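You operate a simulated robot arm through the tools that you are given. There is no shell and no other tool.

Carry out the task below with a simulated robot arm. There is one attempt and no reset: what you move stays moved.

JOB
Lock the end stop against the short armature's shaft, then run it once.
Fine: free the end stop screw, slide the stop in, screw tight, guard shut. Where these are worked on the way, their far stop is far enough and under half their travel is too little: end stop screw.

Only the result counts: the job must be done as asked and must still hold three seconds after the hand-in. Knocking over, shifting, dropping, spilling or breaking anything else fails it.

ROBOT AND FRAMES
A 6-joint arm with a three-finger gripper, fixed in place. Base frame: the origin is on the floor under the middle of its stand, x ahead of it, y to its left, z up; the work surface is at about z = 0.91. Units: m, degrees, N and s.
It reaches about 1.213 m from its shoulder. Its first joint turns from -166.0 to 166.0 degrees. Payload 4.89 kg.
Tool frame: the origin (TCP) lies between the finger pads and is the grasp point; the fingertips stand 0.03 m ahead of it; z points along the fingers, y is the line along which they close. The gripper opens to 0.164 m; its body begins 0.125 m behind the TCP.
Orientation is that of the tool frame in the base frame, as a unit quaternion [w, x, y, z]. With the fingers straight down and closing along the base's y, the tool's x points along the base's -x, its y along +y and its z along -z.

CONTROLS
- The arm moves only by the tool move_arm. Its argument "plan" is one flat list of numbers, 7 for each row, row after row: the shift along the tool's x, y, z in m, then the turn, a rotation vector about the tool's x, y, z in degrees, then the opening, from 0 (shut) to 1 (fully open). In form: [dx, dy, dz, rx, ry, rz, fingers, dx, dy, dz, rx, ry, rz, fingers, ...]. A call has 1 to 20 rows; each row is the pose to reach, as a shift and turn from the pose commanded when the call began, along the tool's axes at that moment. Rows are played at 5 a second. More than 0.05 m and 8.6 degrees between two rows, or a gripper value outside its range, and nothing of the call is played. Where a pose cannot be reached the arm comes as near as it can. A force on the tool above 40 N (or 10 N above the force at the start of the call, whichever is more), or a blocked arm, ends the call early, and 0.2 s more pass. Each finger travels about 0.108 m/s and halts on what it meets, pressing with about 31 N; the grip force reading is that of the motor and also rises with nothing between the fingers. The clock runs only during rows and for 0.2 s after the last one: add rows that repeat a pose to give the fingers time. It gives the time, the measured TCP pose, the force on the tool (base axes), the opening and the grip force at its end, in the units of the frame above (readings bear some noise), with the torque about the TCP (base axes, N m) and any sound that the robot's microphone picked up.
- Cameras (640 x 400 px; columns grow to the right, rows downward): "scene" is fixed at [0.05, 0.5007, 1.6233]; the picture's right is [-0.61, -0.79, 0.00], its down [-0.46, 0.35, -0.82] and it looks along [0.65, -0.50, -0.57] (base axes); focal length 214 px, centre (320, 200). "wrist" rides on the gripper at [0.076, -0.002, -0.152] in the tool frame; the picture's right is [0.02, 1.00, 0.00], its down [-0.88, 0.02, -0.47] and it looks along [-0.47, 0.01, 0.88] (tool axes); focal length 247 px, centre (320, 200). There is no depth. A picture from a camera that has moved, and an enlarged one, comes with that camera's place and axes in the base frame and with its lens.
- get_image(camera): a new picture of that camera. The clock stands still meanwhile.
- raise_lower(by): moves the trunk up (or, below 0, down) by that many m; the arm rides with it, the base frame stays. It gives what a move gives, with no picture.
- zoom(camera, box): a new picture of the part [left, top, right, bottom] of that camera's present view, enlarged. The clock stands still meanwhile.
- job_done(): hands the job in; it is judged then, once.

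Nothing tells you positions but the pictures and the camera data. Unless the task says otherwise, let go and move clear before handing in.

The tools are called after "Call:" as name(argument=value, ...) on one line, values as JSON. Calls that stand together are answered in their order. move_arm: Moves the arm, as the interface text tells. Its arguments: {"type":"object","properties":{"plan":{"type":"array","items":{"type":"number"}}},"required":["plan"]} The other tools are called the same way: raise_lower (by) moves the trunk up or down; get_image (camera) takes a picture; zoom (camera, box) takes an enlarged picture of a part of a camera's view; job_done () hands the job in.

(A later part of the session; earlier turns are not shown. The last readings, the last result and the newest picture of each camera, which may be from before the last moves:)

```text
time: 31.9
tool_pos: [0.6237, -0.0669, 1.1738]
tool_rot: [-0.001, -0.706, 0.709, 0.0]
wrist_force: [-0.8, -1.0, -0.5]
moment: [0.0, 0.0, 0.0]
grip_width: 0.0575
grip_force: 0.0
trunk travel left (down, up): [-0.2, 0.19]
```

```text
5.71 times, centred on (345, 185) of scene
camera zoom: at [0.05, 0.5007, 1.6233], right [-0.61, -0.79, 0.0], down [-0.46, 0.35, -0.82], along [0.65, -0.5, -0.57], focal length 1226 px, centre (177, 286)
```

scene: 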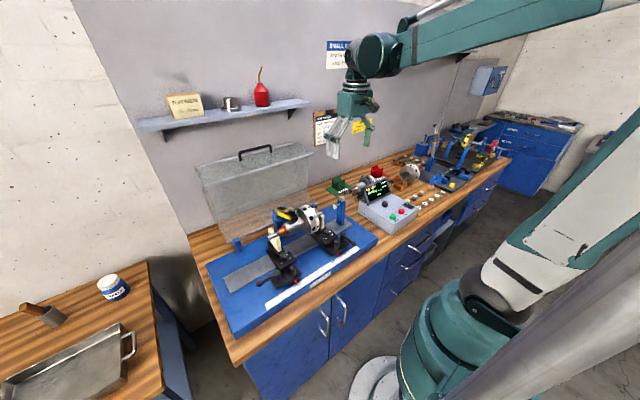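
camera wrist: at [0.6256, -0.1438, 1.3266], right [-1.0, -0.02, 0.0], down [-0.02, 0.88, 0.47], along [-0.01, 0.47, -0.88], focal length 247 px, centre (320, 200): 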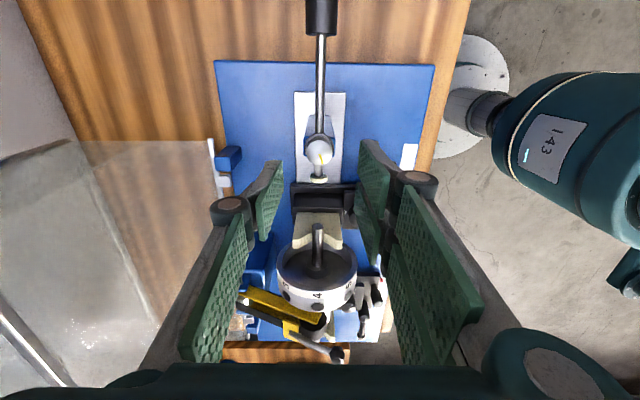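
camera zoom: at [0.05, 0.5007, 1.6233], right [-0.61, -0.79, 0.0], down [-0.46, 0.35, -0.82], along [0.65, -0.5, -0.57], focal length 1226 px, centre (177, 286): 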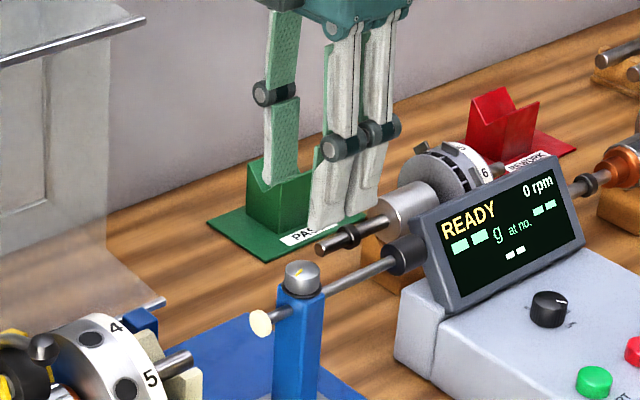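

Call:
move_arm(plan=[0.04, 0, 0, 0, 0, 0, 0.4, 0.08, 0.0017, 0, 0, 0, 0, 0.42, 0.12, 0.0017, 0, 0, 0, 0, 0.42, 0.12, 0.0017, 0.02, 0, 0, 0, 0.42, 0.12, 0.0017, 0.02, 0, 0, 0, 0.42])

Call:
get_image(camera="wrist")

Call:
zoom(camera="wrist", box=[220, 80, 420, 240])

Call:
zoom(camera="scene", box=[300, 150, 390, 220])

```text
time: 33.1
tool_pos: [0.6224, -0.1873, 1.1547]
tool_rot: [0.001, -0.706, 0.709, 0.001]
wrist_force: [-0.1, -1.1, -0.3]
moment: [0.09, 0.03, 0.02]
grip_width: 0.0689
grip_force: 0.1
trunk travel left (down, up): [-0.2, 0.19]
```

```text
taken
camera wrist: at [0.6238, -0.2641, 1.3066], right [-1.0, -0.02, 0.0], down [-0.02, 0.88, 0.47], along [-0.01, 0.47, -0.88], focal length 247 px, centre (320, 200)
```

wrist: 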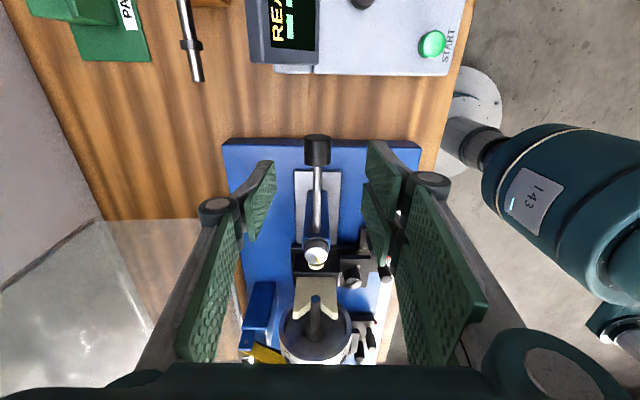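

```text
2.50 times, centred on (320, 160) of wrist
camera zoom: at [0.6238, -0.2641, 1.3066], right [-1.0, -0.02, 0.0], down [-0.02, 0.88, 0.47], along [-0.01, 0.47, -0.88], focal length 617 px, centre (320, 300)
```

zoom: 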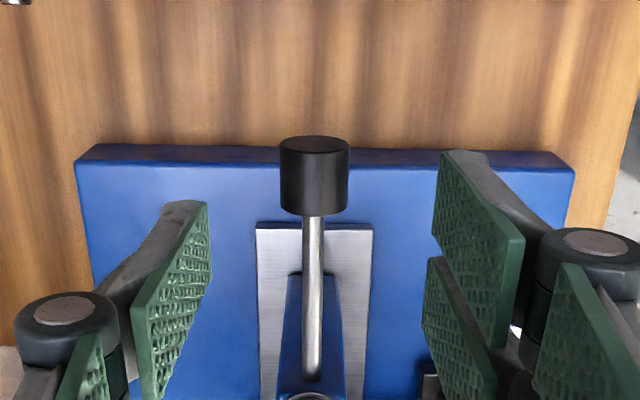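

```text
5.71 times, centred on (345, 185) of scene
camera zoom: at [0.05, 0.5007, 1.6233], right [-0.61, -0.79, 0.0], down [-0.46, 0.35, -0.82], along [0.65, -0.5, -0.57], focal length 1226 px, centre (177, 286)
```

zoom: 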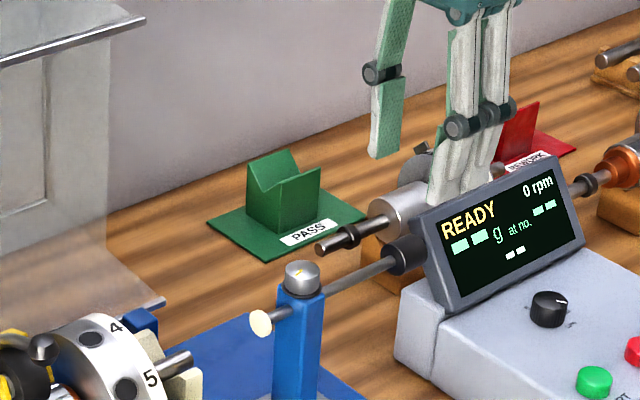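

The black end knob is centred at about (0.6246, -0.185, 1.05), and its outer end at y -0.20 leaves a gap to the display edge at y -0.239. I'll descend around it with the fingers open and check.

Call:
move_arm(plan=[0.0027, -0.0022, 0.03, 0, 0, 0, 0.42, 0.0027, -0.0022, 0.06, 0, 0, 0, 0.42, 0.0027, -0.0022, 0.08, 0, 0, 0, 0.42, 0.0027, -0.0022, 0.0997, 0, 0, 0, 0.42, 0.0027, -0.0022, 0.0997, 0, 0, 0, 0.42])

Call:
get_image(camera="wrist")

Call:
zoom(camera="scene", box=[300, 150, 390, 220])

```text
time: 34.3
tool_pos: [0.6242, -0.1884, 1.0529]
tool_rot: [0.0, -0.706, 0.708, 0.0]
wrist_force: [0.2, -0.9, -0.5]
moment: [0.02, 0.06, 0.02]
grip_width: 0.0687
grip_force: 0.0
trunk travel left (down, up): [-0.2, 0.19]
```

```text
taken
camera wrist: at [0.6259, -0.2661, 1.2058], right [-1.0, -0.02, 0.0], down [-0.02, 0.88, 0.47], along [-0.01, 0.47, -0.88], focal length 247 px, centre (320, 200)
```

wrist: 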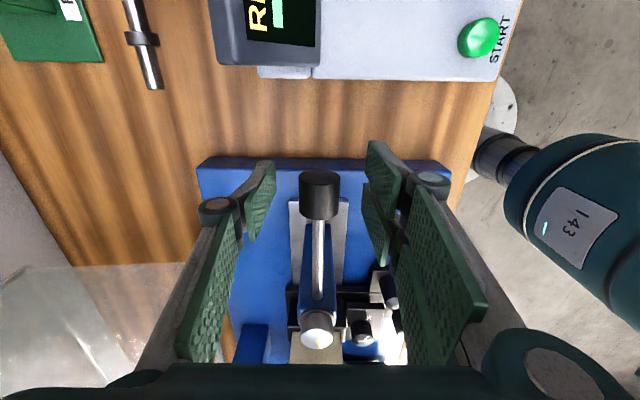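

```text
5.71 times, centred on (345, 185) of scene
camera zoom: at [0.05, 0.5007, 1.6233], right [-0.61, -0.79, 0.0], down [-0.46, 0.35, -0.82], along [0.65, -0.5, -0.57], focal length 1226 px, centre (177, 286)
```

zoom: 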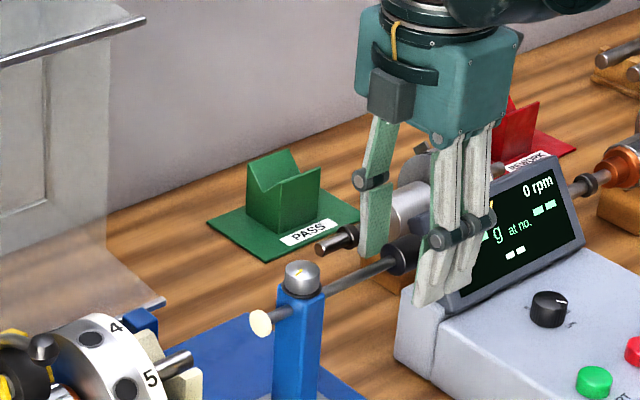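

The fingers straddle the black knob cleanly, so I'm closing on it.

Call:
move_arm(plan=[0, 0, 0, 0, 0, 0, 0.3, 0, 0, 0, 0, 0, 0, 0.2, 0, 0, 0, 0, 0, 0, 0.1, 0, 0, 0, 0, 0, 0, 0.05, 0, 0, 0, 0, 0, 0, 0.05])

Call:
get_image(camera="wrist")

```text
time: 35.5
tool_pos: [0.6241, -0.1889, 1.0533]
tool_rot: [-0.001, -0.706, 0.708, 0.0]
wrist_force: [10.4, 0.5, 0.6]
moment: [-0.01, -0.11, 0.2]
grip_width: 0.0289
grip_force: 45.3
trunk travel left (down, up): [-0.2, 0.19]
```

```text
taken
camera wrist: at [0.6263, -0.266, 1.206], right [-1.0, -0.02, 0.0], down [-0.02, 0.88, 0.47], along [-0.01, 0.47, -0.88], focal length 247 px, centre (320, 200)
```

wrist: 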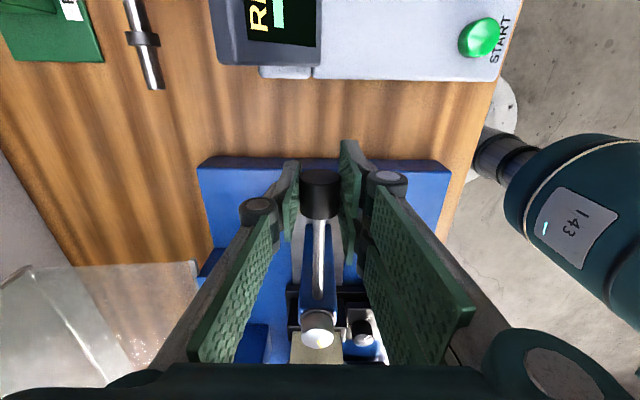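

The knob is gripped at about 29 mm width. I'll slide the rod 10 mm toward the armature first and check that it moves freely.

Call:
move_arm(plan=[-0.003, 0, 0, 0, 0, 0, 0.05, -0.006, 0, 0, 0, 0, 0, 0.05, -0.01, 0, 0, 0, 0, 0, 0.05, -0.01, 0, 0, 0, 0, 0, 0.05])

Call:
get_image(camera="wrist")

Call:
zoom(camera="scene", box=[300, 150, 390, 220])

```text
time: 36.5
tool_pos: [0.6248, -0.1779, 1.0538]
tool_rot: [0.0, -0.706, 0.708, 0.0]
wrist_force: [15.2, -3.6, 1.7]
moment: [-0.15, -0.13, 0.26]
grip_width: 0.0287
grip_force: 44.9
trunk travel left (down, up): [-0.2, 0.19]
```

```text
taken
camera wrist: at [0.6263, -0.2563, 1.206], right [-1.0, -0.02, 0.0], down [-0.02, 0.88, 0.47], along [-0.01, 0.47, -0.88], focal length 247 px, centre (320, 200)
```

wrist: 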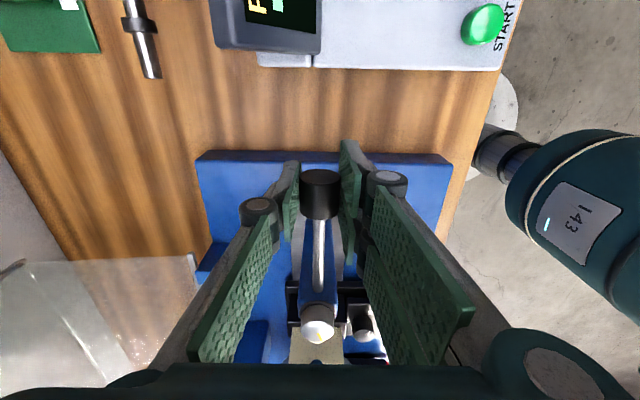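

```text
5.71 times, centred on (345, 185) of scene
camera zoom: at [0.05, 0.5007, 1.6233], right [-0.61, -0.79, 0.0], down [-0.46, 0.35, -0.82], along [0.65, -0.5, -0.57], focal length 1226 px, centre (177, 286)
```

zoom: 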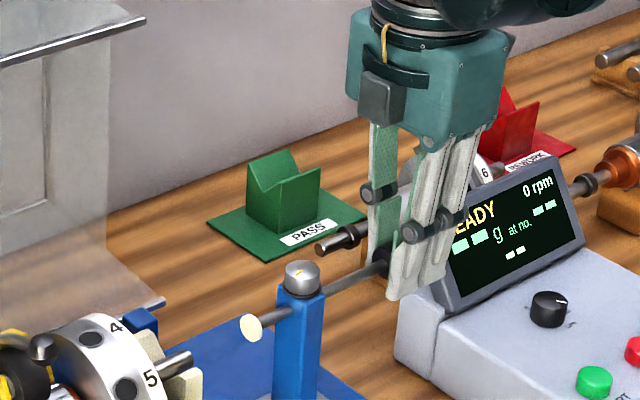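

The rod slides easily, with about 4 N of friction. I'll move on about 40 mm and then approach the shaft slowly.

Call:
move_arm(plan=[-0.006, 0, 0, 0, 0, 0, 0.05, -0.013, 0, 0, 0, 0, 0, 0.05, -0.02, 0, 0, 0, 0, 0, 0.05, -0.027, 0, 0, 0, 0, 0, 0.05, -0.034, 0, 0, 0, 0, 0, 0.05, -0.04, 0, 0, 0, 0, 0, 0.05, -0.04, 0, 0, 0, 0, 0, 0.05])

Call:
get_image(camera="wrist")

Call:
zoom(camera="scene", box=[300, 165, 360, 225])

```text
time: 38.1
tool_pos: [0.6248, -0.1388, 1.0538]
tool_rot: [0.0, -0.706, 0.708, 0.0]
wrist_force: [10.3, -1.0, -11.7]
moment: [-0.26, -0.15, 0.24]
grip_width: 0.0289
grip_force: 44.9
trunk travel left (down, up): [-0.2, 0.19]
```

```text
taken
camera wrist: at [0.6264, -0.2165, 1.206], right [-1.0, -0.02, 0.0], down [-0.02, 0.88, 0.47], along [-0.01, 0.47, -0.88], focal length 247 px, centre (320, 200)
```

wrist: 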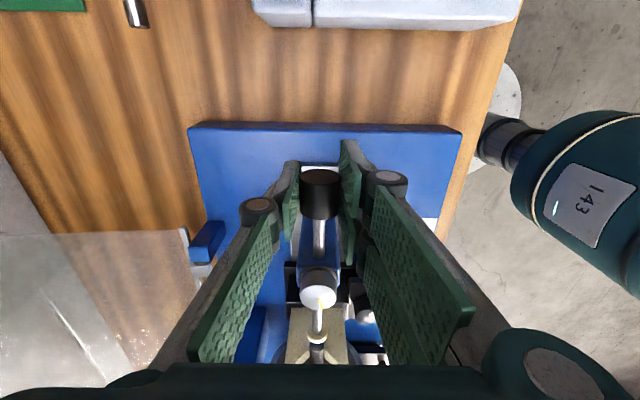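

```text
6.67 times, centred on (330, 195) of scene
camera zoom: at [0.05, 0.5007, 1.6233], right [-0.61, -0.79, 0.0], down [-0.46, 0.35, -0.82], along [0.65, -0.5, -0.57], focal length 1430 px, centre (253, 233)
```

zoom: 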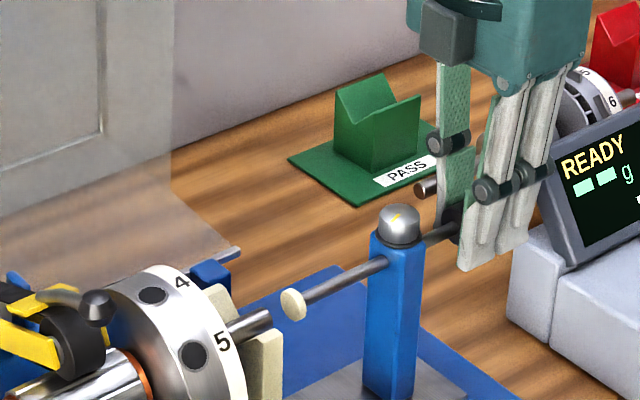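

Call:
zoom(camera="wrist", box=[270, 270, 370, 370])

Call:
zoom(camera="scene", box=[315, 195, 345, 215])

```text
4.00 times, centred on (320, 320) of wrist
camera zoom: at [0.6264, -0.2165, 1.206], right [-1.0, -0.02, 0.0], down [-0.02, 0.88, 0.47], along [-0.01, 0.47, -0.88], focal length 988 px, centre (320, -280)
```

zoom: 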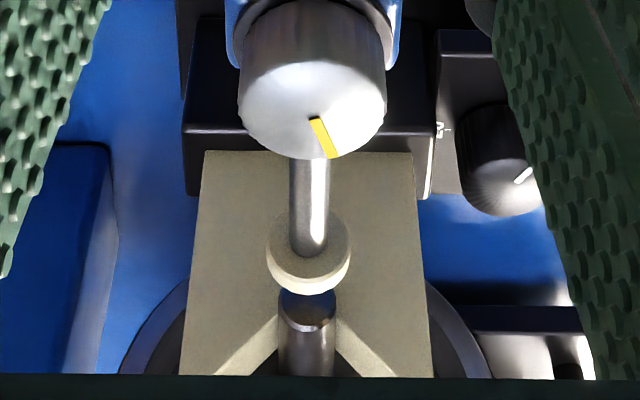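

```text
16.00 times, centred on (330, 205) of scene
camera zoom: at [0.05, 0.5007, 1.6233], right [-0.61, -0.79, 0.0], down [-0.46, 0.35, -0.82], along [0.65, -0.5, -0.57], focal length 3432 px, centre (160, 120)
```

zoom: 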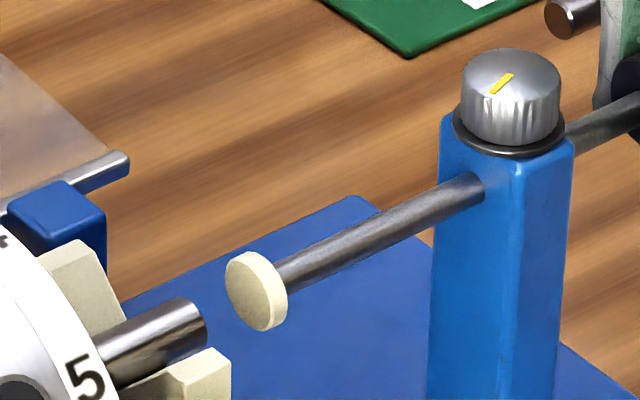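

The gap from tip to shaft is about 15–19 mm. I'll move 9 mm and re-measure.

Call:
move_arm(plan=[-0.003, 0, 0, 0, 0, 0, 0.05, -0.006, 0, 0, 0, 0, 0, 0.05, -0.009, 0, 0, 0, 0, 0, 0.05, -0.009, 0, 0, 0, 0, 0, 0.05])

Call:
zoom(camera="scene", box=[315, 195, 345, 215])

```text
time: 39.1
tool_pos: [0.6252, -0.1298, 1.0531]
tool_rot: [0.0, -0.706, 0.708, 0.0]
wrist_force: [3.1, -1.4, -22.6]
moment: [-0.25, -0.1, 0.16]
grip_width: 0.0288
grip_force: 45.0
trunk travel left (down, up): [-0.2, 0.19]
```

```text
16.00 times, centred on (330, 205) of scene
camera zoom: at [0.05, 0.5007, 1.6233], right [-0.61, -0.79, 0.0], down [-0.46, 0.35, -0.82], along [0.65, -0.5, -0.57], focal length 3432 px, centre (160, 120)
```

zoom: 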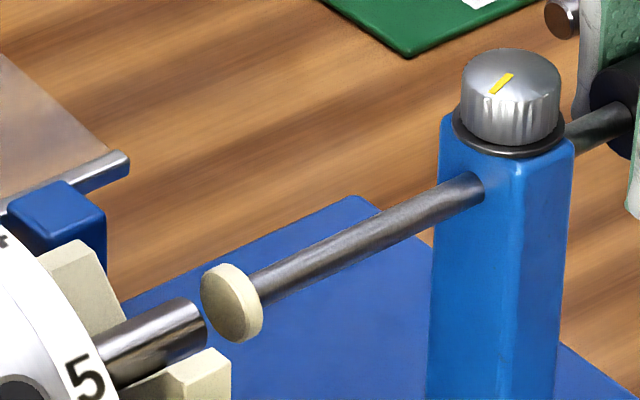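

About 12 mm remains. A vertical force has built up on the tool from slight misalignment, so I'll relieve it with a small downward offset while moving another 8 mm.

Call:
move_arm(plan=[-0.002, 0, 0.001, 0, 0, 0, 0.05, -0.004, 0, 0.0015, 0, 0, 0, 0.05, -0.006, 0, 0.0015, 0, 0, 0, 0.05, -0.008, 0, 0.0015, 0, 0, 0, 0.05, -0.008, 0, 0.0015, 0, 0, 0, 0.05])

Call:
zoom(camera="scene", box=[315, 195, 345, 215])

```text
time: 40.3
tool_pos: [0.6236, -0.1228, 1.0544]
tool_rot: [0.001, -0.705, 0.709, -0.002]
wrist_force: [13.8, -2.8, 29.1]
moment: [0.21, -0.18, 0.22]
grip_width: 0.0288
grip_force: 44.9
trunk travel left (down, up): [-0.2, 0.19]
```

```text
16.00 times, centred on (330, 205) of scene
camera zoom: at [0.05, 0.5007, 1.6233], right [-0.61, -0.79, 0.0], down [-0.46, 0.35, -0.82], along [0.65, -0.5, -0.57], focal length 3432 px, centre (160, 120)
```

zoom: 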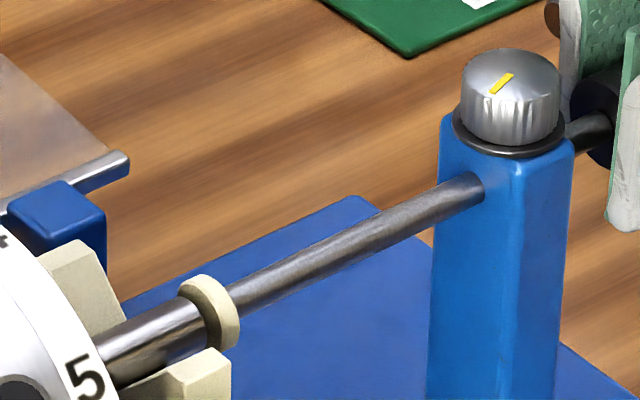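

About 4 mm remains. I'll ease the vertical force back and inch forward.

Call:
move_arm(plan=[0, 0, -0.0008, 0, 0, 0, 0.05, -0.001, 0, -0.0008, 0, 0, 0, 0.05, -0.002, 0, -0.0008, 0, 0, 0, 0.05, -0.002, 0, -0.0008, 0, 0, 0, 0.05])

Call:
zoom(camera="scene", box=[320, 200, 338, 212])

```text
time: 41.3
tool_pos: [0.6252, -0.1204, 1.0534]
tool_rot: [0.0, -0.706, 0.708, 0.0]
wrist_force: [18.9, -2.4, 17.3]
moment: [-0.1, -0.16, 0.15]
grip_width: 0.0288
grip_force: 45.0
trunk travel left (down, up): [-0.2, 0.19]
```

```text
16.00 times, centred on (329, 206) of scene
camera zoom: at [0.05, 0.5007, 1.6233], right [-0.61, -0.79, 0.0], down [-0.46, 0.35, -0.82], along [0.65, -0.5, -0.57], focal length 3432 px, centre (176, 104)
```

zoom: 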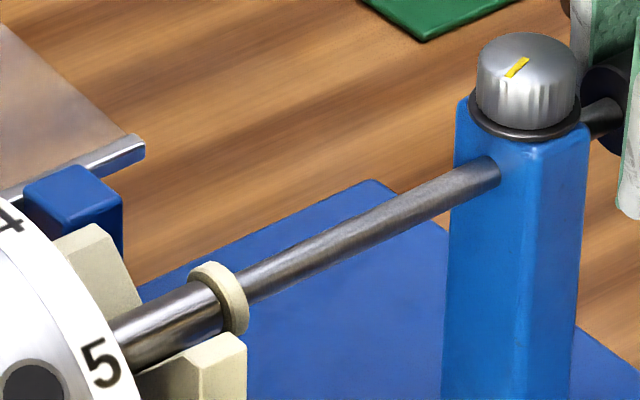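

About 1 mm remains. I'll inch on in sub-millimetre steps while watching the y force for contact.

Call:
move_arm(plan=[-0.0004, 0, -0.0003, 0, 0, 0, 0.05, -0.0008, 0, -0.0003, 0, 0, 0, 0.05, -0.0008, 0, -0.0003, 0, 0, 0, 0.05])

Call:
zoom(camera="scene", box=[320, 200, 338, 212])

```text
time: 42.1
tool_pos: [0.6255, -0.1204, 1.0532]
tool_rot: [0.0, -0.706, 0.708, 0.0]
wrist_force: [20.4, -6.6, 6.9]
moment: [0.01, -0.18, 0.2]
grip_width: 0.0291
grip_force: 44.5
trunk travel left (down, up): [-0.2, 0.19]
```

```text
16.00 times, centred on (329, 206) of scene
camera zoom: at [0.05, 0.5007, 1.6233], right [-0.61, -0.79, 0.0], down [-0.46, 0.35, -0.82], along [0.65, -0.5, -0.57], focal length 3432 px, centre (176, 104)
```

zoom: 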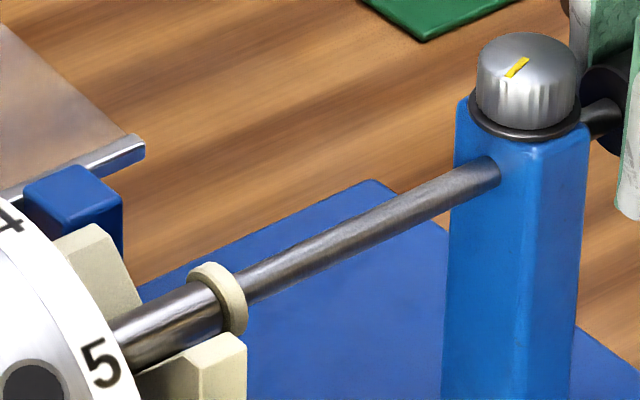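

The y force rose to -6.6 N with little motion, so this could be contact. One more tiny step will show.

Call:
move_arm(plan=[-0.0003, 0, 0, 0, 0, 0, 0.05, -0.0006, 0, 0, 0, 0, 0, 0.05, -0.0006, 0, 0, 0, 0, 0, 0.05])

Call:
zoom(camera="scene", box=[320, 200, 338, 212])

```text
time: 42.9
tool_pos: [0.6258, -0.1195, 1.0535]
tool_rot: [-0.001, -0.706, 0.708, 0.0]
wrist_force: [16.9, -10.6, 6.0]
moment: [-0.63, -0.08, 0.18]
grip_width: 0.0287
grip_force: 45.0
trunk travel left (down, up): [-0.2, 0.19]
```

```text
16.00 times, centred on (329, 206) of scene
camera zoom: at [0.05, 0.5007, 1.6233], right [-0.61, -0.79, 0.0], down [-0.46, 0.35, -0.82], along [0.65, -0.5, -0.57], focal length 3432 px, centre (176, 104)
```

zoom: 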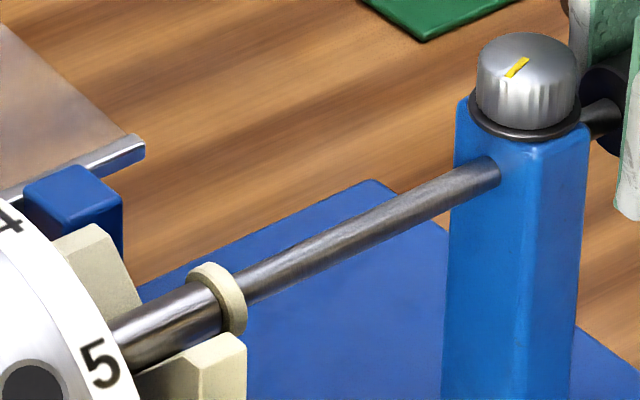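

The contact force climbed to about 10 N with no further motion, and the armature hasn't shifted, so the tip is against the shaft. I'll release the knob and lift.

Call:
move_arm(plan=[0, 0, 0, 0, 0, 0, 0.15, 0, 0, 0, 0, 0, 0, 0.25, 0, 0, 0, 0, 0, 0, 0.35, 0, 0, 0, 0, 0, 0, 0.42, 0, 0, 0, 0, 0, 0, 0.42, 0, 0, -0.03, 0, 0, 0, 0.42, 0, 0, -0.06, 0, 0, 0, 0.42, 0, 0, -0.1, 0, 0, 0, 0.42, 0, 0, -0.12, 0, 0, 0, 0.42, 0, 0, -0.12, 0, 0, 0, 0.42])

Call:
zoom(camera="scene", box=[320, 200, 338, 212])

Call:
get_image(camera="wrist")

```text
time: 45.1
tool_pos: [0.625, -0.1191, 1.1746]
tool_rot: [0.0, -0.706, 0.709, 0.0]
wrist_force: [-0.3, 0.3, 0.2]
moment: [0.01, -0.04, 0.01]
grip_width: 0.069
grip_force: 0.0
trunk travel left (down, up): [-0.2, 0.19]
```

```text
16.00 times, centred on (329, 206) of scene
camera zoom: at [0.05, 0.5007, 1.6233], right [-0.61, -0.79, 0.0], down [-0.46, 0.35, -0.82], along [0.65, -0.5, -0.57], focal length 3432 px, centre (176, 104)
```

zoom: 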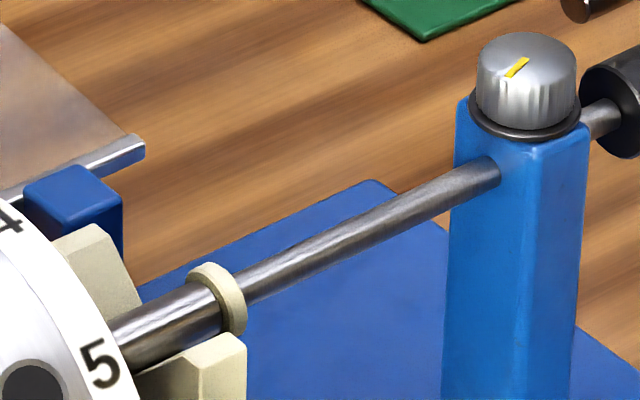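

```text
taken
camera wrist: at [0.6257, -0.1958, 1.3266], right [-1.0, -0.02, 0.0], down [-0.02, 0.88, 0.47], along [-0.01, 0.47, -0.88], focal length 247 px, centre (320, 200)
```

wrist: 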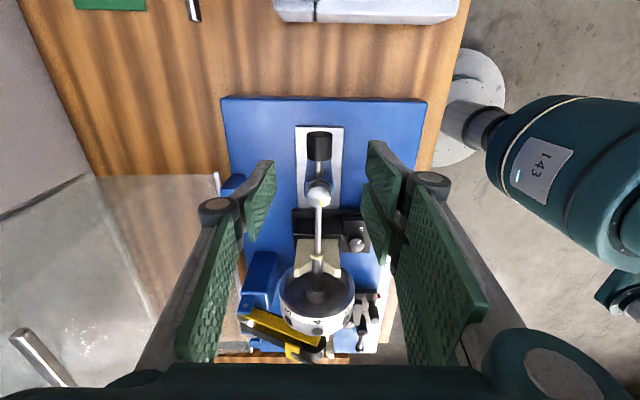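

The rod stayed in contact after release. Next I go back to the screw, biased to (0.6258, -0.0656) from the earlier grip forces, starting near -160° so one long clockwise turn tightens it. I'll keep the fingertips slightly higher to clear the black knob, which is now nearby.

Call:
move_arm(plan=[-0.006, 0, 0, 0, 0, -7.8, 0.35, -0.012, 0, 0, 0, 0, -15.6, 0.35, -0.018, 0, 0, 0, 0, -23.4, 0.35, -0.024, 0, 0, 0, 0, -31.2, 0.35, -0.03, 0, 0, 0, 0, -39, 0.35, -0.036, -0.0008, 0, 0, 0, -46.8, 0.35, -0.042, -0.0008, 0, 0, 0, -54.6, 0.35, -0.048, -0.0008, 0, 0, 0, -62.4, 0.35, -0.0535, -0.0008, 0, 0, 0, -70, 0.35, -0.0535, -0.0008, 0.02, 0, 0, -70, 0.35, -0.0535, -0.0008, 0.035, 0, 0, -70, 0.35, -0.0535, -0.0008, 0.035, 0, 0, -70, 0.35])

Call:
get_image(camera="wrist")

Call:
zoom(camera="wrist", box=[220, 90, 420, 230])

```text
time: 47.7
tool_pos: [0.6262, -0.0654, 1.1383]
tool_rot: [-0.001, 0.985, -0.175, 0.0]
wrist_force: [-0.1, -0.3, 0.1]
moment: [0.01, 0.02, 0.02]
grip_width: 0.0575
grip_force: 0.0
trunk travel left (down, up): [-0.2, 0.19]
```

```text
taken
camera wrist: at [0.698, -0.0906, 1.2911], right [-0.32, -0.95, 0.0], down [-0.83, 0.29, 0.47], along [-0.45, 0.15, -0.88], focal length 247 px, centre (320, 200)
```

wrist: 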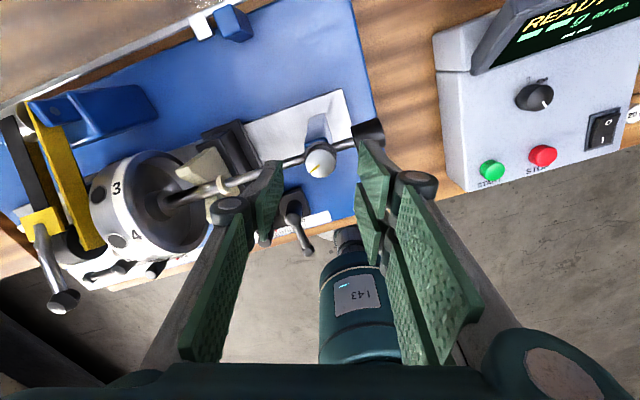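

```text
2.86 times, centred on (320, 160) of wrist
camera zoom: at [0.698, -0.0906, 1.2911], right [-0.32, -0.95, 0.0], down [-0.83, 0.29, 0.47], along [-0.45, 0.15, -0.88], focal length 706 px, centre (320, 314)
```

zoom: 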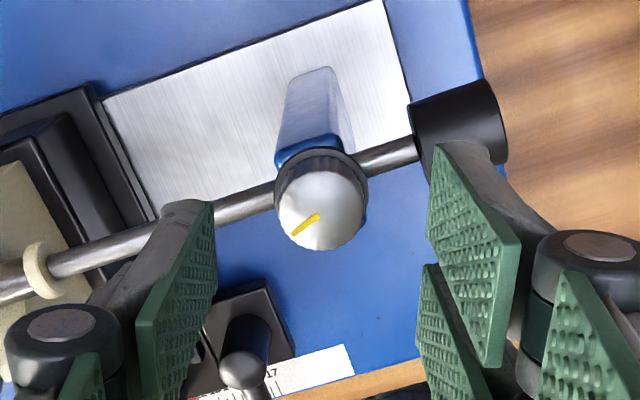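

Call:
move_arm(plan=[0, 0, 0.01, 0, 0, 0, 0.3, 0, 0, 0.02, 0, 0, 0, 0.27, 0, 0, 0.03, 0, 0, 0, 0.27, 0, 0, 0.04, 0, 0, 0, 0.27, 0, 0, 0.04, 0, 0, 0, 0.27])

Call:
zoom(camera="wrist", box=[220, 110, 420, 250])

Call:
zoom(camera="scene", box=[320, 170, 365, 210])

```text
time: 48.9
tool_pos: [0.626, -0.0665, 1.0992]
tool_rot: [0.0, 0.984, -0.176, 0.0]
wrist_force: [0.5, -0.1, 0.4]
moment: [-0.01, 0.01, -0.02]
grip_width: 0.0442
grip_force: 0.0
trunk travel left (down, up): [-0.2, 0.19]
```

```text
2.86 times, centred on (320, 180) of wrist
camera zoom: at [0.6976, -0.0913, 1.2509], right [-0.33, -0.95, 0.0], down [-0.83, 0.29, 0.47], along [-0.45, 0.15, -0.88], focal length 706 px, centre (320, 257)
```

zoom: 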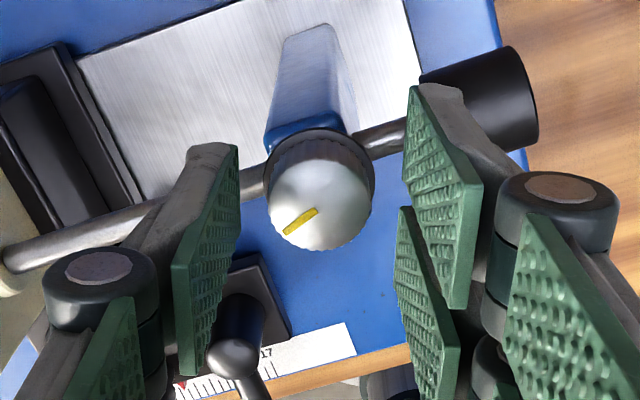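

```text
10.00 times, centred on (342, 190) of scene
camera zoom: at [0.05, 0.5007, 1.6233], right [-0.61, -0.79, 0.0], down [-0.46, 0.35, -0.82], along [0.65, -0.5, -0.57], focal length 2145 px, centre (95, 300)
```

zoom: 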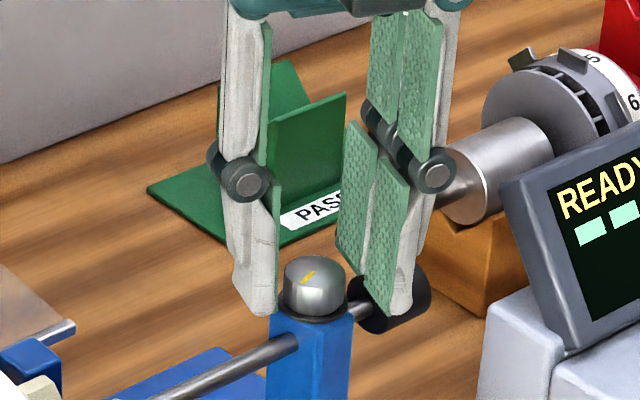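

No contact on descent. I'm closing on the cap now.

Call:
move_arm(plan=[0, 0, 0, 0, 0, 0, 0.15, 0, 0, 0, 0, 0, 0, 0.05, 0, 0, 0, 0, 0, 0, 0, 0, 0, 0, 0, 0, 0, 0])

Call:
zoom(camera="wrist", box=[220, 110, 420, 250])

```text
time: 49.9
tool_pos: [0.6248, -0.0654, 1.0984]
tool_rot: [0.0, 0.984, -0.176, 0.0]
wrist_force: [1.6, 8.2, -2.2]
moment: [0.27, -0.15, 0.02]
grip_width: 0.0269
grip_force: 45.1
trunk travel left (down, up): [-0.2, 0.19]
```

```text
2.86 times, centred on (320, 180) of wrist
camera zoom: at [0.6977, -0.0907, 1.2509], right [-0.33, -0.95, 0.0], down [-0.83, 0.29, 0.47], along [-0.45, 0.15, -0.88], focal length 706 px, centre (320, 257)
```

zoom: 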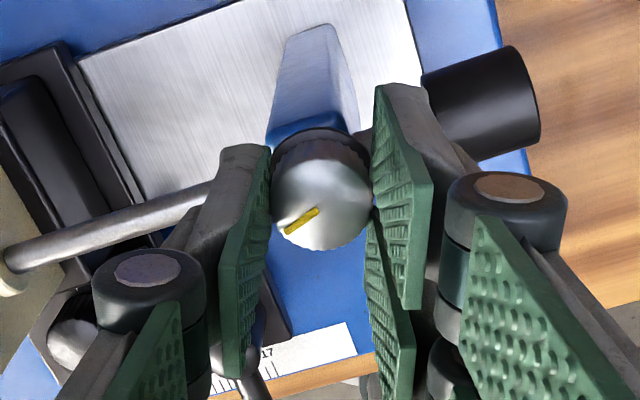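

Gripped with little side load. I'll turn clockwise now to tighten.

Call:
move_arm(plan=[0, 0, 0, 0, 0, 6, 0, 0, 0, 0, 0, 0, 12, 0, 0, 0, 0, 0, 0, 18, 0, 0, 0, 0, 0, 0, 24, 0, 0, 0, 0, 0, 0, 30, 0, 0, 0, 0, 0, 0, 36, 0, 0, 0, 0, 0, 0, 42, 0, 0, 0, 0, 0, 0, 48, 0, 0, 0, 0, 0, 0, 48, 0])

Call:
zoom(camera="wrist", box=[220, 110, 420, 250])

```text
time: 51.9
tool_pos: [0.6255, -0.0649, 1.0981]
tool_rot: [0.0, 0.827, -0.562, 0.0]
wrist_force: [-11.6, 0.7, -28.7]
moment: [0.09, 0.27, -0.02]
grip_width: 0.0267
grip_force: 44.6
trunk travel left (down, up): [-0.2, 0.19]
```

```text
2.86 times, centred on (320, 180) of wrist
camera zoom: at [0.6554, -0.1367, 1.251], right [-0.92, -0.39, 0.0], down [-0.34, 0.81, 0.47], along [-0.18, 0.44, -0.88], focal length 706 px, centre (320, 257)
```

zoom: 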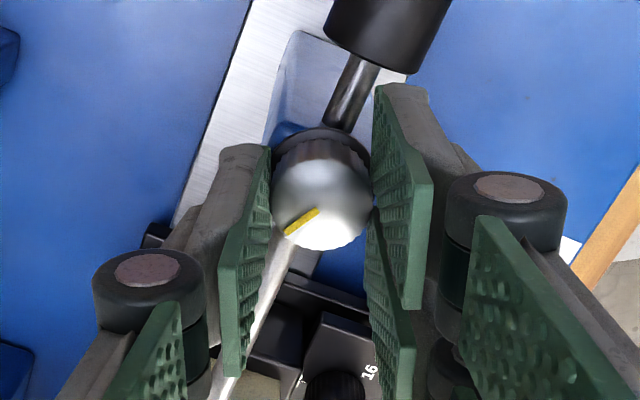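

The cap turns without slipping. The thread pulls down a bit, so I'll follow it with a small downward offset and keep turning.

Call:
move_arm(plan=[0, 0, 0.0005, 0, 0, 6, 0, 0, 0, 0.0008, 0, 0, 12, 0, 0, 0, 0.0008, 0, 0, 18, 0, 0, 0, 0.0008, 0, 0, 24, 0, 0, 0, 0.0008, 0, 0, 30, 0, 0, 0, 0.0008, 0, 0, 36, 0, 0, 0, 0.0008, 0, 0, 42, 0, 0, 0, 0.0008, 0, 0, 48, 0, 0, 0, 0.0008, 0, 0, 48, 0])

Call:
zoom(camera="wrist", box=[220, 110, 420, 250])

```text
time: 53.9
tool_pos: [0.6253, -0.0662, 1.0989]
tool_rot: [0.0, -0.528, 0.849, 0.001]
wrist_force: [-6.2, -4.8, 8.0]
moment: [-0.47, 0.39, 0.01]
grip_width: 0.0267
grip_force: 45.5
trunk travel left (down, up): [-0.2, 0.19]
```

```text
2.86 times, centred on (320, 180) of wrist
camera zoom: at [0.5926, -0.1357, 1.251], right [-0.91, 0.42, 0.0], down [0.37, 0.8, 0.47], along [0.2, 0.43, -0.88], focal length 706 px, centre (320, 257)
```

zoom: 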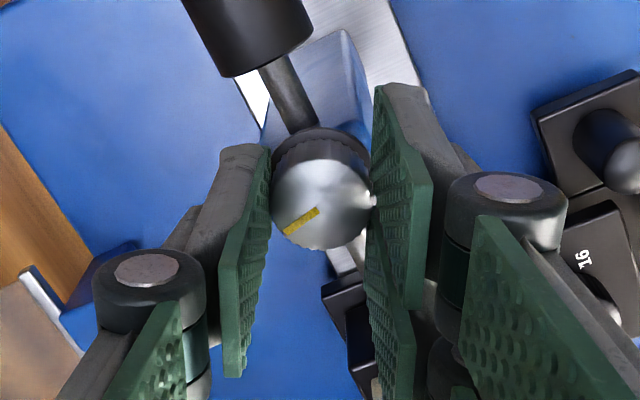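

Call:
move_arm(plan=[0, 0, 0, 0, 0, 6, 0, 0, 0, 0, 0, 0, 12, 0, 0, 0, 0, 0, 0, 18, 0, 0, 0, 0, 0, 0, 24, 0, 0, 0, 0, 0, 0, 30, 0, 0, 0, 0, 0, 0, 36, 0, 0, 0, 0, 0, 0, 42, 0, 0, 0, 0, 0, 0, 48, 0, 0, 0, 0, 0, 0, 54, 0, 0, 0, 0, 0, 0, 54, 0])

Call:
zoom(camera="wrist", box=[220, 110, 420, 250])

```text
time: 56.1
tool_pos: [0.6232, -0.0653, 1.0983]
tool_rot: [0.001, -0.085, 0.996, 0.0]
wrist_force: [-9.8, -4.6, 4.7]
moment: [-0.14, 0.3, -0.01]
grip_width: 0.0265
grip_force: 44.8
trunk travel left (down, up): [-0.2, 0.19]
```

```text
2.86 times, centred on (320, 180) of wrist
camera zoom: at [0.5496, -0.0809, 1.251], right [-0.19, 0.98, 0.0], down [0.86, 0.17, 0.47], along [0.47, 0.09, -0.88], focal length 706 px, centre (320, 257)
```

zoom: 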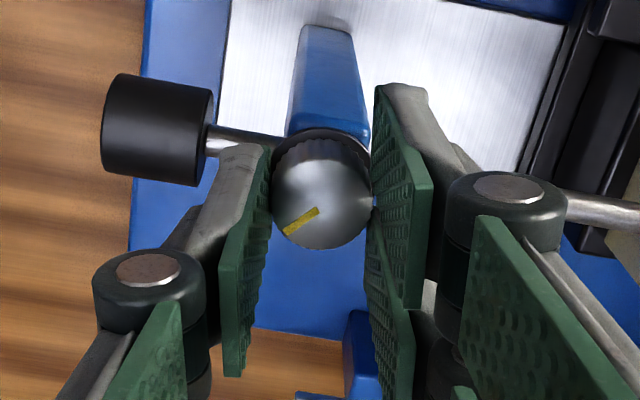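

The screw has turned 150° with no slip. I'll continue to the tight stop.

Call:
move_arm(plan=[0, 0, 0, 0, 0, 6, 0, 0, 0, 0, 0, 0, 12, 0, 0, 0, 0, 0, 0, 18, 0, 0, 0, 0, 0, 0, 24, 0, 0, 0, 0, 0, 0, 30, 0, 0, 0, 0, 0, 0, 36, 0, 0, 0, 0, 0, 0, 42, 0, 0, 0, 0, 0, 0, 48, 0, 0, 0, 0, 0, 0, 54, 0, 0, 0, 0, 0, 0, 54, 0])

Call:
zoom(camera="wrist", box=[220, 110, 420, 250])

```text
time: 58.3
tool_pos: [0.6245, -0.0658, 1.0973]
tool_rot: [0.001, 0.376, 0.926, 0.001]
wrist_force: [-9.7, 0.4, 3.2]
moment: [0.09, 0.39, 0.16]
grip_width: 0.0268
grip_force: 44.9
trunk travel left (down, up): [-0.2, 0.19]
```

```text
2.86 times, centred on (320, 180) of wrist
camera zoom: at [0.5691, -0.0142, 1.2509], right [0.68, 0.73, 0.0], down [0.64, -0.6, 0.47], along [0.35, -0.32, -0.88], focal length 706 px, centre (320, 257)
```

zoom: 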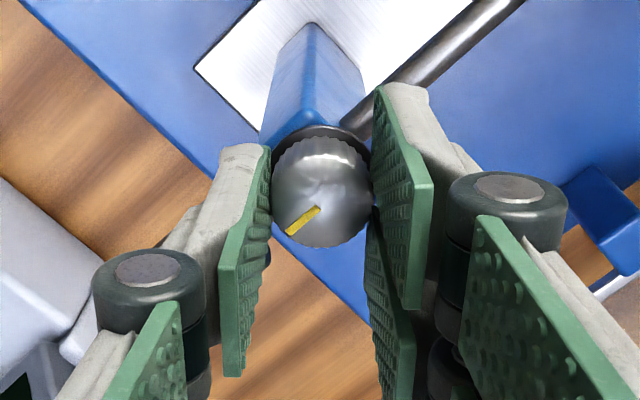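

Torque is rising a little. I'll turn further to confirm the tight stop.

Call:
move_arm(plan=[0, 0, 0, 0, 0, 6, 0, 0, 0, 0, 0, 0, 12, 0, 0, 0, 0, 0, 0, 18, 0, 0, 0, 0, 0, 0, 20, 0, 0, 0, 0, 0, 0, 20, 0])

Call:
zoom(camera="wrist", box=[220, 110, 420, 250])

```text
time: 59.5
tool_pos: [0.6248, -0.0642, 1.0981]
tool_rot: [0.0, 0.533, 0.846, 0.001]
wrist_force: [-13.1, 3.2, 0.3]
moment: [0.29, 0.47, 0.1]
grip_width: 0.0269
grip_force: 44.6
trunk travel left (down, up): [-0.2, 0.19]
```

```text
2.86 times, centred on (320, 180) of wrist
camera zoom: at [0.5901, 0.002, 1.2509], right [0.89, 0.45, 0.0], down [0.4, -0.79, 0.47], along [0.22, -0.42, -0.88], focal length 706 px, centre (320, 257)
```

zoom: 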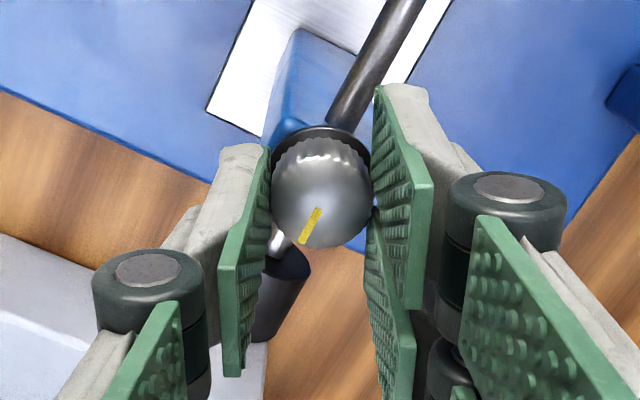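

The mark is back at its original -y direction and the cap no longer turns, so it's tight. I'll release, lift and check the stop.

Call:
move_arm(plan=[0, 0, 0, 0, 0, 0, 0.15, 0, 0, 0, 0, 0, 0, 0.25, 0, 0, 0, 0, 0, 0, 0.3, 0, 0, -0.01, 0, 0, 0, 0.3, 0, 0, -0.03, 0, 0, 0, 0.35, 0, 0, -0.06, 0, 0, 0, 0.35, 0, 0, -0.1, 0, 0, 0, 0.35, 0, 0, -0.15, 0, 0, 0, 0.35, 0, 0, -0.15, 0, 0, 0, 0.35])

Call:
zoom(camera="scene", box=[320, 200, 338, 212])

Call:
get_image(camera="scene")

Call:
zoom(camera="scene", box=[180, 130, 360, 270])

```text
time: 61.5
tool_pos: [0.6242, -0.0653, 1.248]
tool_rot: [0.001, 0.531, 0.847, 0.0]
wrist_force: [-0.7, 0.5, 0.1]
moment: [0.0, -0.11, 0.01]
grip_width: 0.0574
grip_force: 0.1
trunk travel left (down, up): [-0.2, 0.19]
```

```text
16.00 times, centred on (329, 206) of scene
camera zoom: at [0.05, 0.5007, 1.6233], right [-0.61, -0.79, 0.0], down [-0.46, 0.35, -0.82], along [0.65, -0.5, -0.57], focal length 3432 px, centre (176, 104)
```

zoom: 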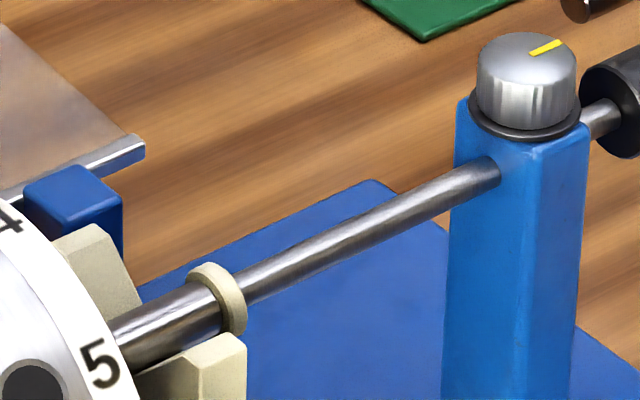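

```text
taken
```

scene: 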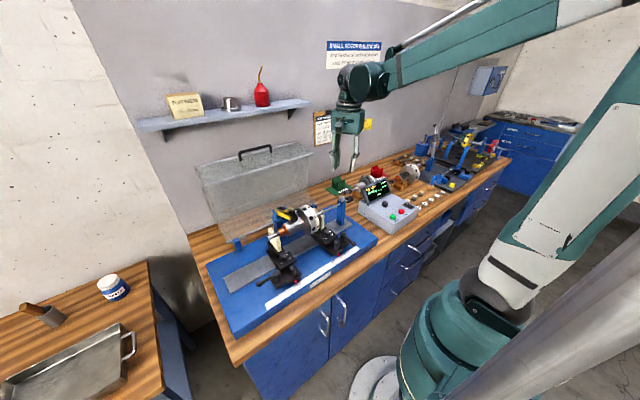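

```text
2.86 times, centred on (270, 200) of scene
camera zoom: at [0.05, 0.5007, 1.6233], right [-0.61, -0.79, 0.0], down [-0.46, 0.35, -0.82], along [0.65, -0.5, -0.57], focal length 613 px, centre (463, 200)
```

zoom: 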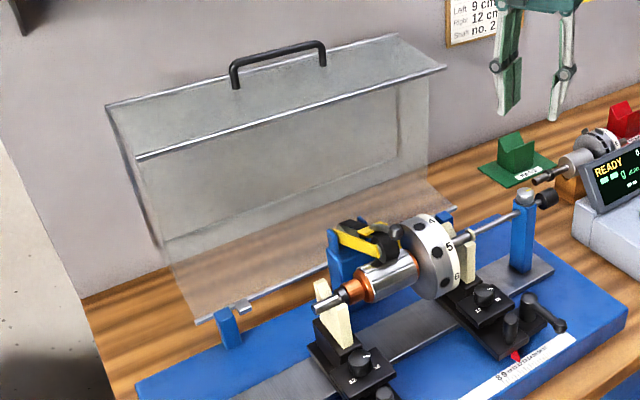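

The stop still touches the shaft and the screw is tight. Next is the guard: its hinge is near (0.788, z 0.956), and its front panel with the handle is folded back at about z 1.23 in front of a wall shelf. I'll raise, turn to +90° and look at the handle from closer.

Call:
move_arm(plan=[0, 0, -0.03, 0, 0, 6, 0.35, 0, 0, -0.07, 0, 0, 13, 0.35, 0, 0, -0.11, 0, 0, 20, 0.35, 0, 0, -0.15, 0, 0, 25.8, 0.35, 0, 0, -0.15, 0, 0, 25.8, 0.35])

Call:
move_arm(plan=[0.04, 0, 0, 0, 0, 0, 0.35, 0.08, 0.0, 0, -7, 0, 0, 0.35, 0.12, 0.0, 0, -14, 0, 0, 0.35, 0.16, 0.01, 0, -21, 0, 0, 0.35, 0.2, 0.02, 0, -28, 0, 0, 0.35, 0.23, 0.03, 0, -35, 0, 0, 0.35, 0.25, 0.04, 0, -42, 0, 0, 0.35, 0.25, 0.05, 0, -45, 0, 0, 0.35, 0.25, 0.05, 0, -45, 0, 0, 0.35])

Call:
get_image(camera="wrist")

Call:
get_image(camera="scene")

```text
time: 62.7
tool_pos: [0.6259, -0.0648, 1.3997]
tool_rot: [0.0, 0.708, 0.706, 0.0]
wrist_force: [0.1, 0.2, 0.5]
moment: [0.0, -0.04, -0.04]
grip_width: 0.0573
grip_force: 0.0
trunk travel left (down, up): [-0.2, 0.19]
```

```text
time: 64.7
tool_pos: [0.676, 0.184, 1.3969]
tool_rot: [0.271, 0.653, 0.653, 0.272]
wrist_force: [-0.7, -0.1, 0.2]
moment: [0.0, -0.01, -0.05]
grip_width: 0.0573
grip_force: 0.1
trunk travel left (down, up): [-0.2, 0.19]
```

```text
taken
camera wrist: at [0.5663, 0.2602, 1.505], right [0.71, 0.02, 0.71], down [-0.32, -0.88, 0.35], along [0.63, -0.47, -0.62], focal length 247 px, centre (320, 200)
```

wrist: 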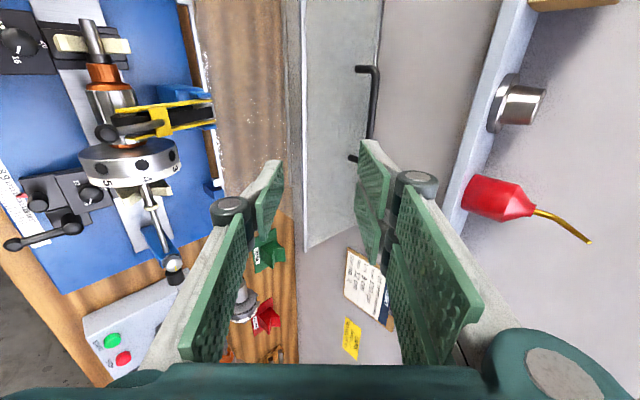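

```text
taken
```

scene: 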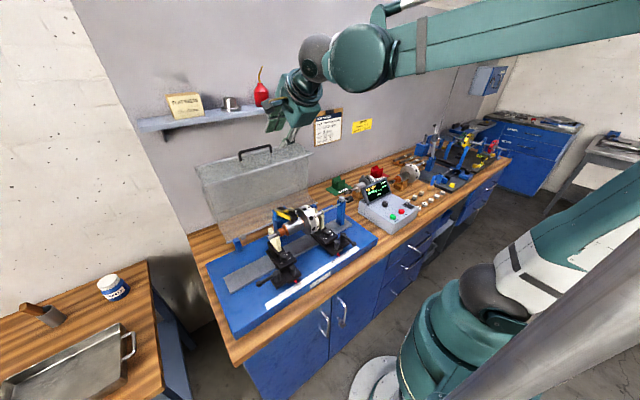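

The handle bar runs along y from about 0.125 to 0.262 at (x 0.902, z 1.283), standing off the panel by about 40 mm. I'll approach it with the tool tilted 45° so the hand stays clear of the shelf, stopping 10 cm short to check alignment.

Call:
move_arm(plan=[0.002, 0.02, 0.032, 0, 0, 0, 0.35, 0.004, 0.04, 0.064, 0, 0, 0, 0.3, 0.006, 0.06, 0.095, 0, 0, 0, 0.27, 0.006, 0.0792, 0.1254, 0, 0, 0, 0.25, 0.006, 0.0792, 0.1254, 0, 0, 0, 0.25])

Call:
get_image(camera="wrist")

Call:
zoom(camera="scene", box=[180, 70, 340, 190])

```text
time: 65.9
tool_pos: [0.8205, 0.1898, 1.3655]
tool_rot: [0.27, 0.654, 0.653, 0.27]
wrist_force: [1.7, -0.4, -0.6]
moment: [-0.02, 0.08, -0.03]
grip_width: 0.041
grip_force: 0.2
trunk travel left (down, up): [-0.2, 0.19]
```

```text
taken
camera wrist: at [0.7125, 0.2653, 1.4723], right [0.71, 0.02, 0.71], down [-0.32, -0.88, 0.35], along [0.63, -0.47, -0.62], focal length 247 px, centre (320, 200)
```

wrist: 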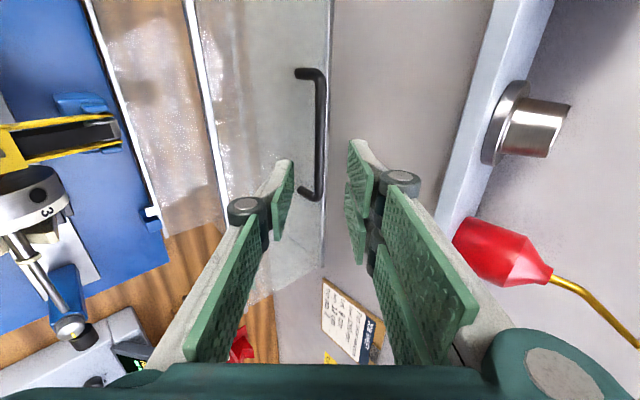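

```text
3.33 times, centred on (260, 130) of scene
camera zoom: at [0.05, 0.5007, 1.6233], right [-0.61, -0.79, 0.0], down [-0.46, 0.35, -0.82], along [0.65, -0.5, -0.57], focal length 715 px, centre (520, 433)
```

zoom: 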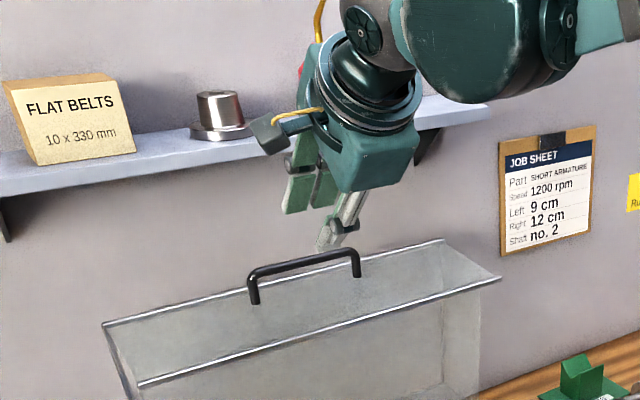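

The bar lines up midway between the fingers. I'll advance along the tool axis.

Call:
move_arm(plan=[0, 0, 0.02, 0, 0, 0, 0.22, 0, 0, 0.04, 0, 0, 0, 0.2, 0, 0, 0.06, 0, 0, 0, 0.2, 0, 0, 0.07, 0, 0, 0, 0.2, 0, 0, 0.07, 0, 0, 0, 0.2])

Call:
get_image(camera="wrist")

Call:
zoom(camera="scene", box=[210, 90, 310, 180])

```text
time: 67.1
tool_pos: [0.8706, 0.1894, 1.3159]
tool_rot: [0.271, 0.653, 0.654, 0.27]
wrist_force: [0.8, -1.0, 0.4]
moment: [-0.04, -0.01, -0.01]
grip_width: 0.0329
grip_force: 0.0
trunk travel left (down, up): [-0.2, 0.19]
```

```text
taken
camera wrist: at [0.7612, 0.2661, 1.4227], right [0.71, 0.02, 0.71], down [-0.32, -0.88, 0.35], along [0.63, -0.47, -0.62], focal length 247 px, centre (320, 200)
```

wrist: 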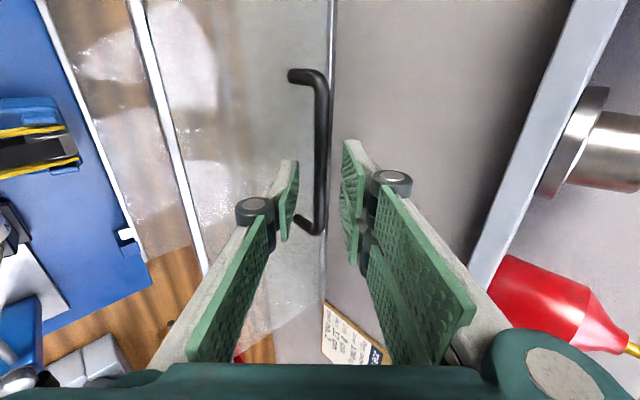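

```text
4.44 times, centred on (260, 135) of scene
camera zoom: at [0.05, 0.5007, 1.6233], right [-0.61, -0.79, 0.0], down [-0.46, 0.35, -0.82], along [0.65, -0.5, -0.57], focal length 953 px, centre (587, 489)
```

zoom: 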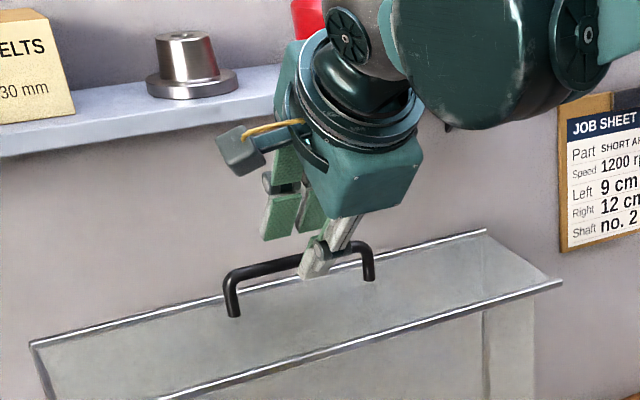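

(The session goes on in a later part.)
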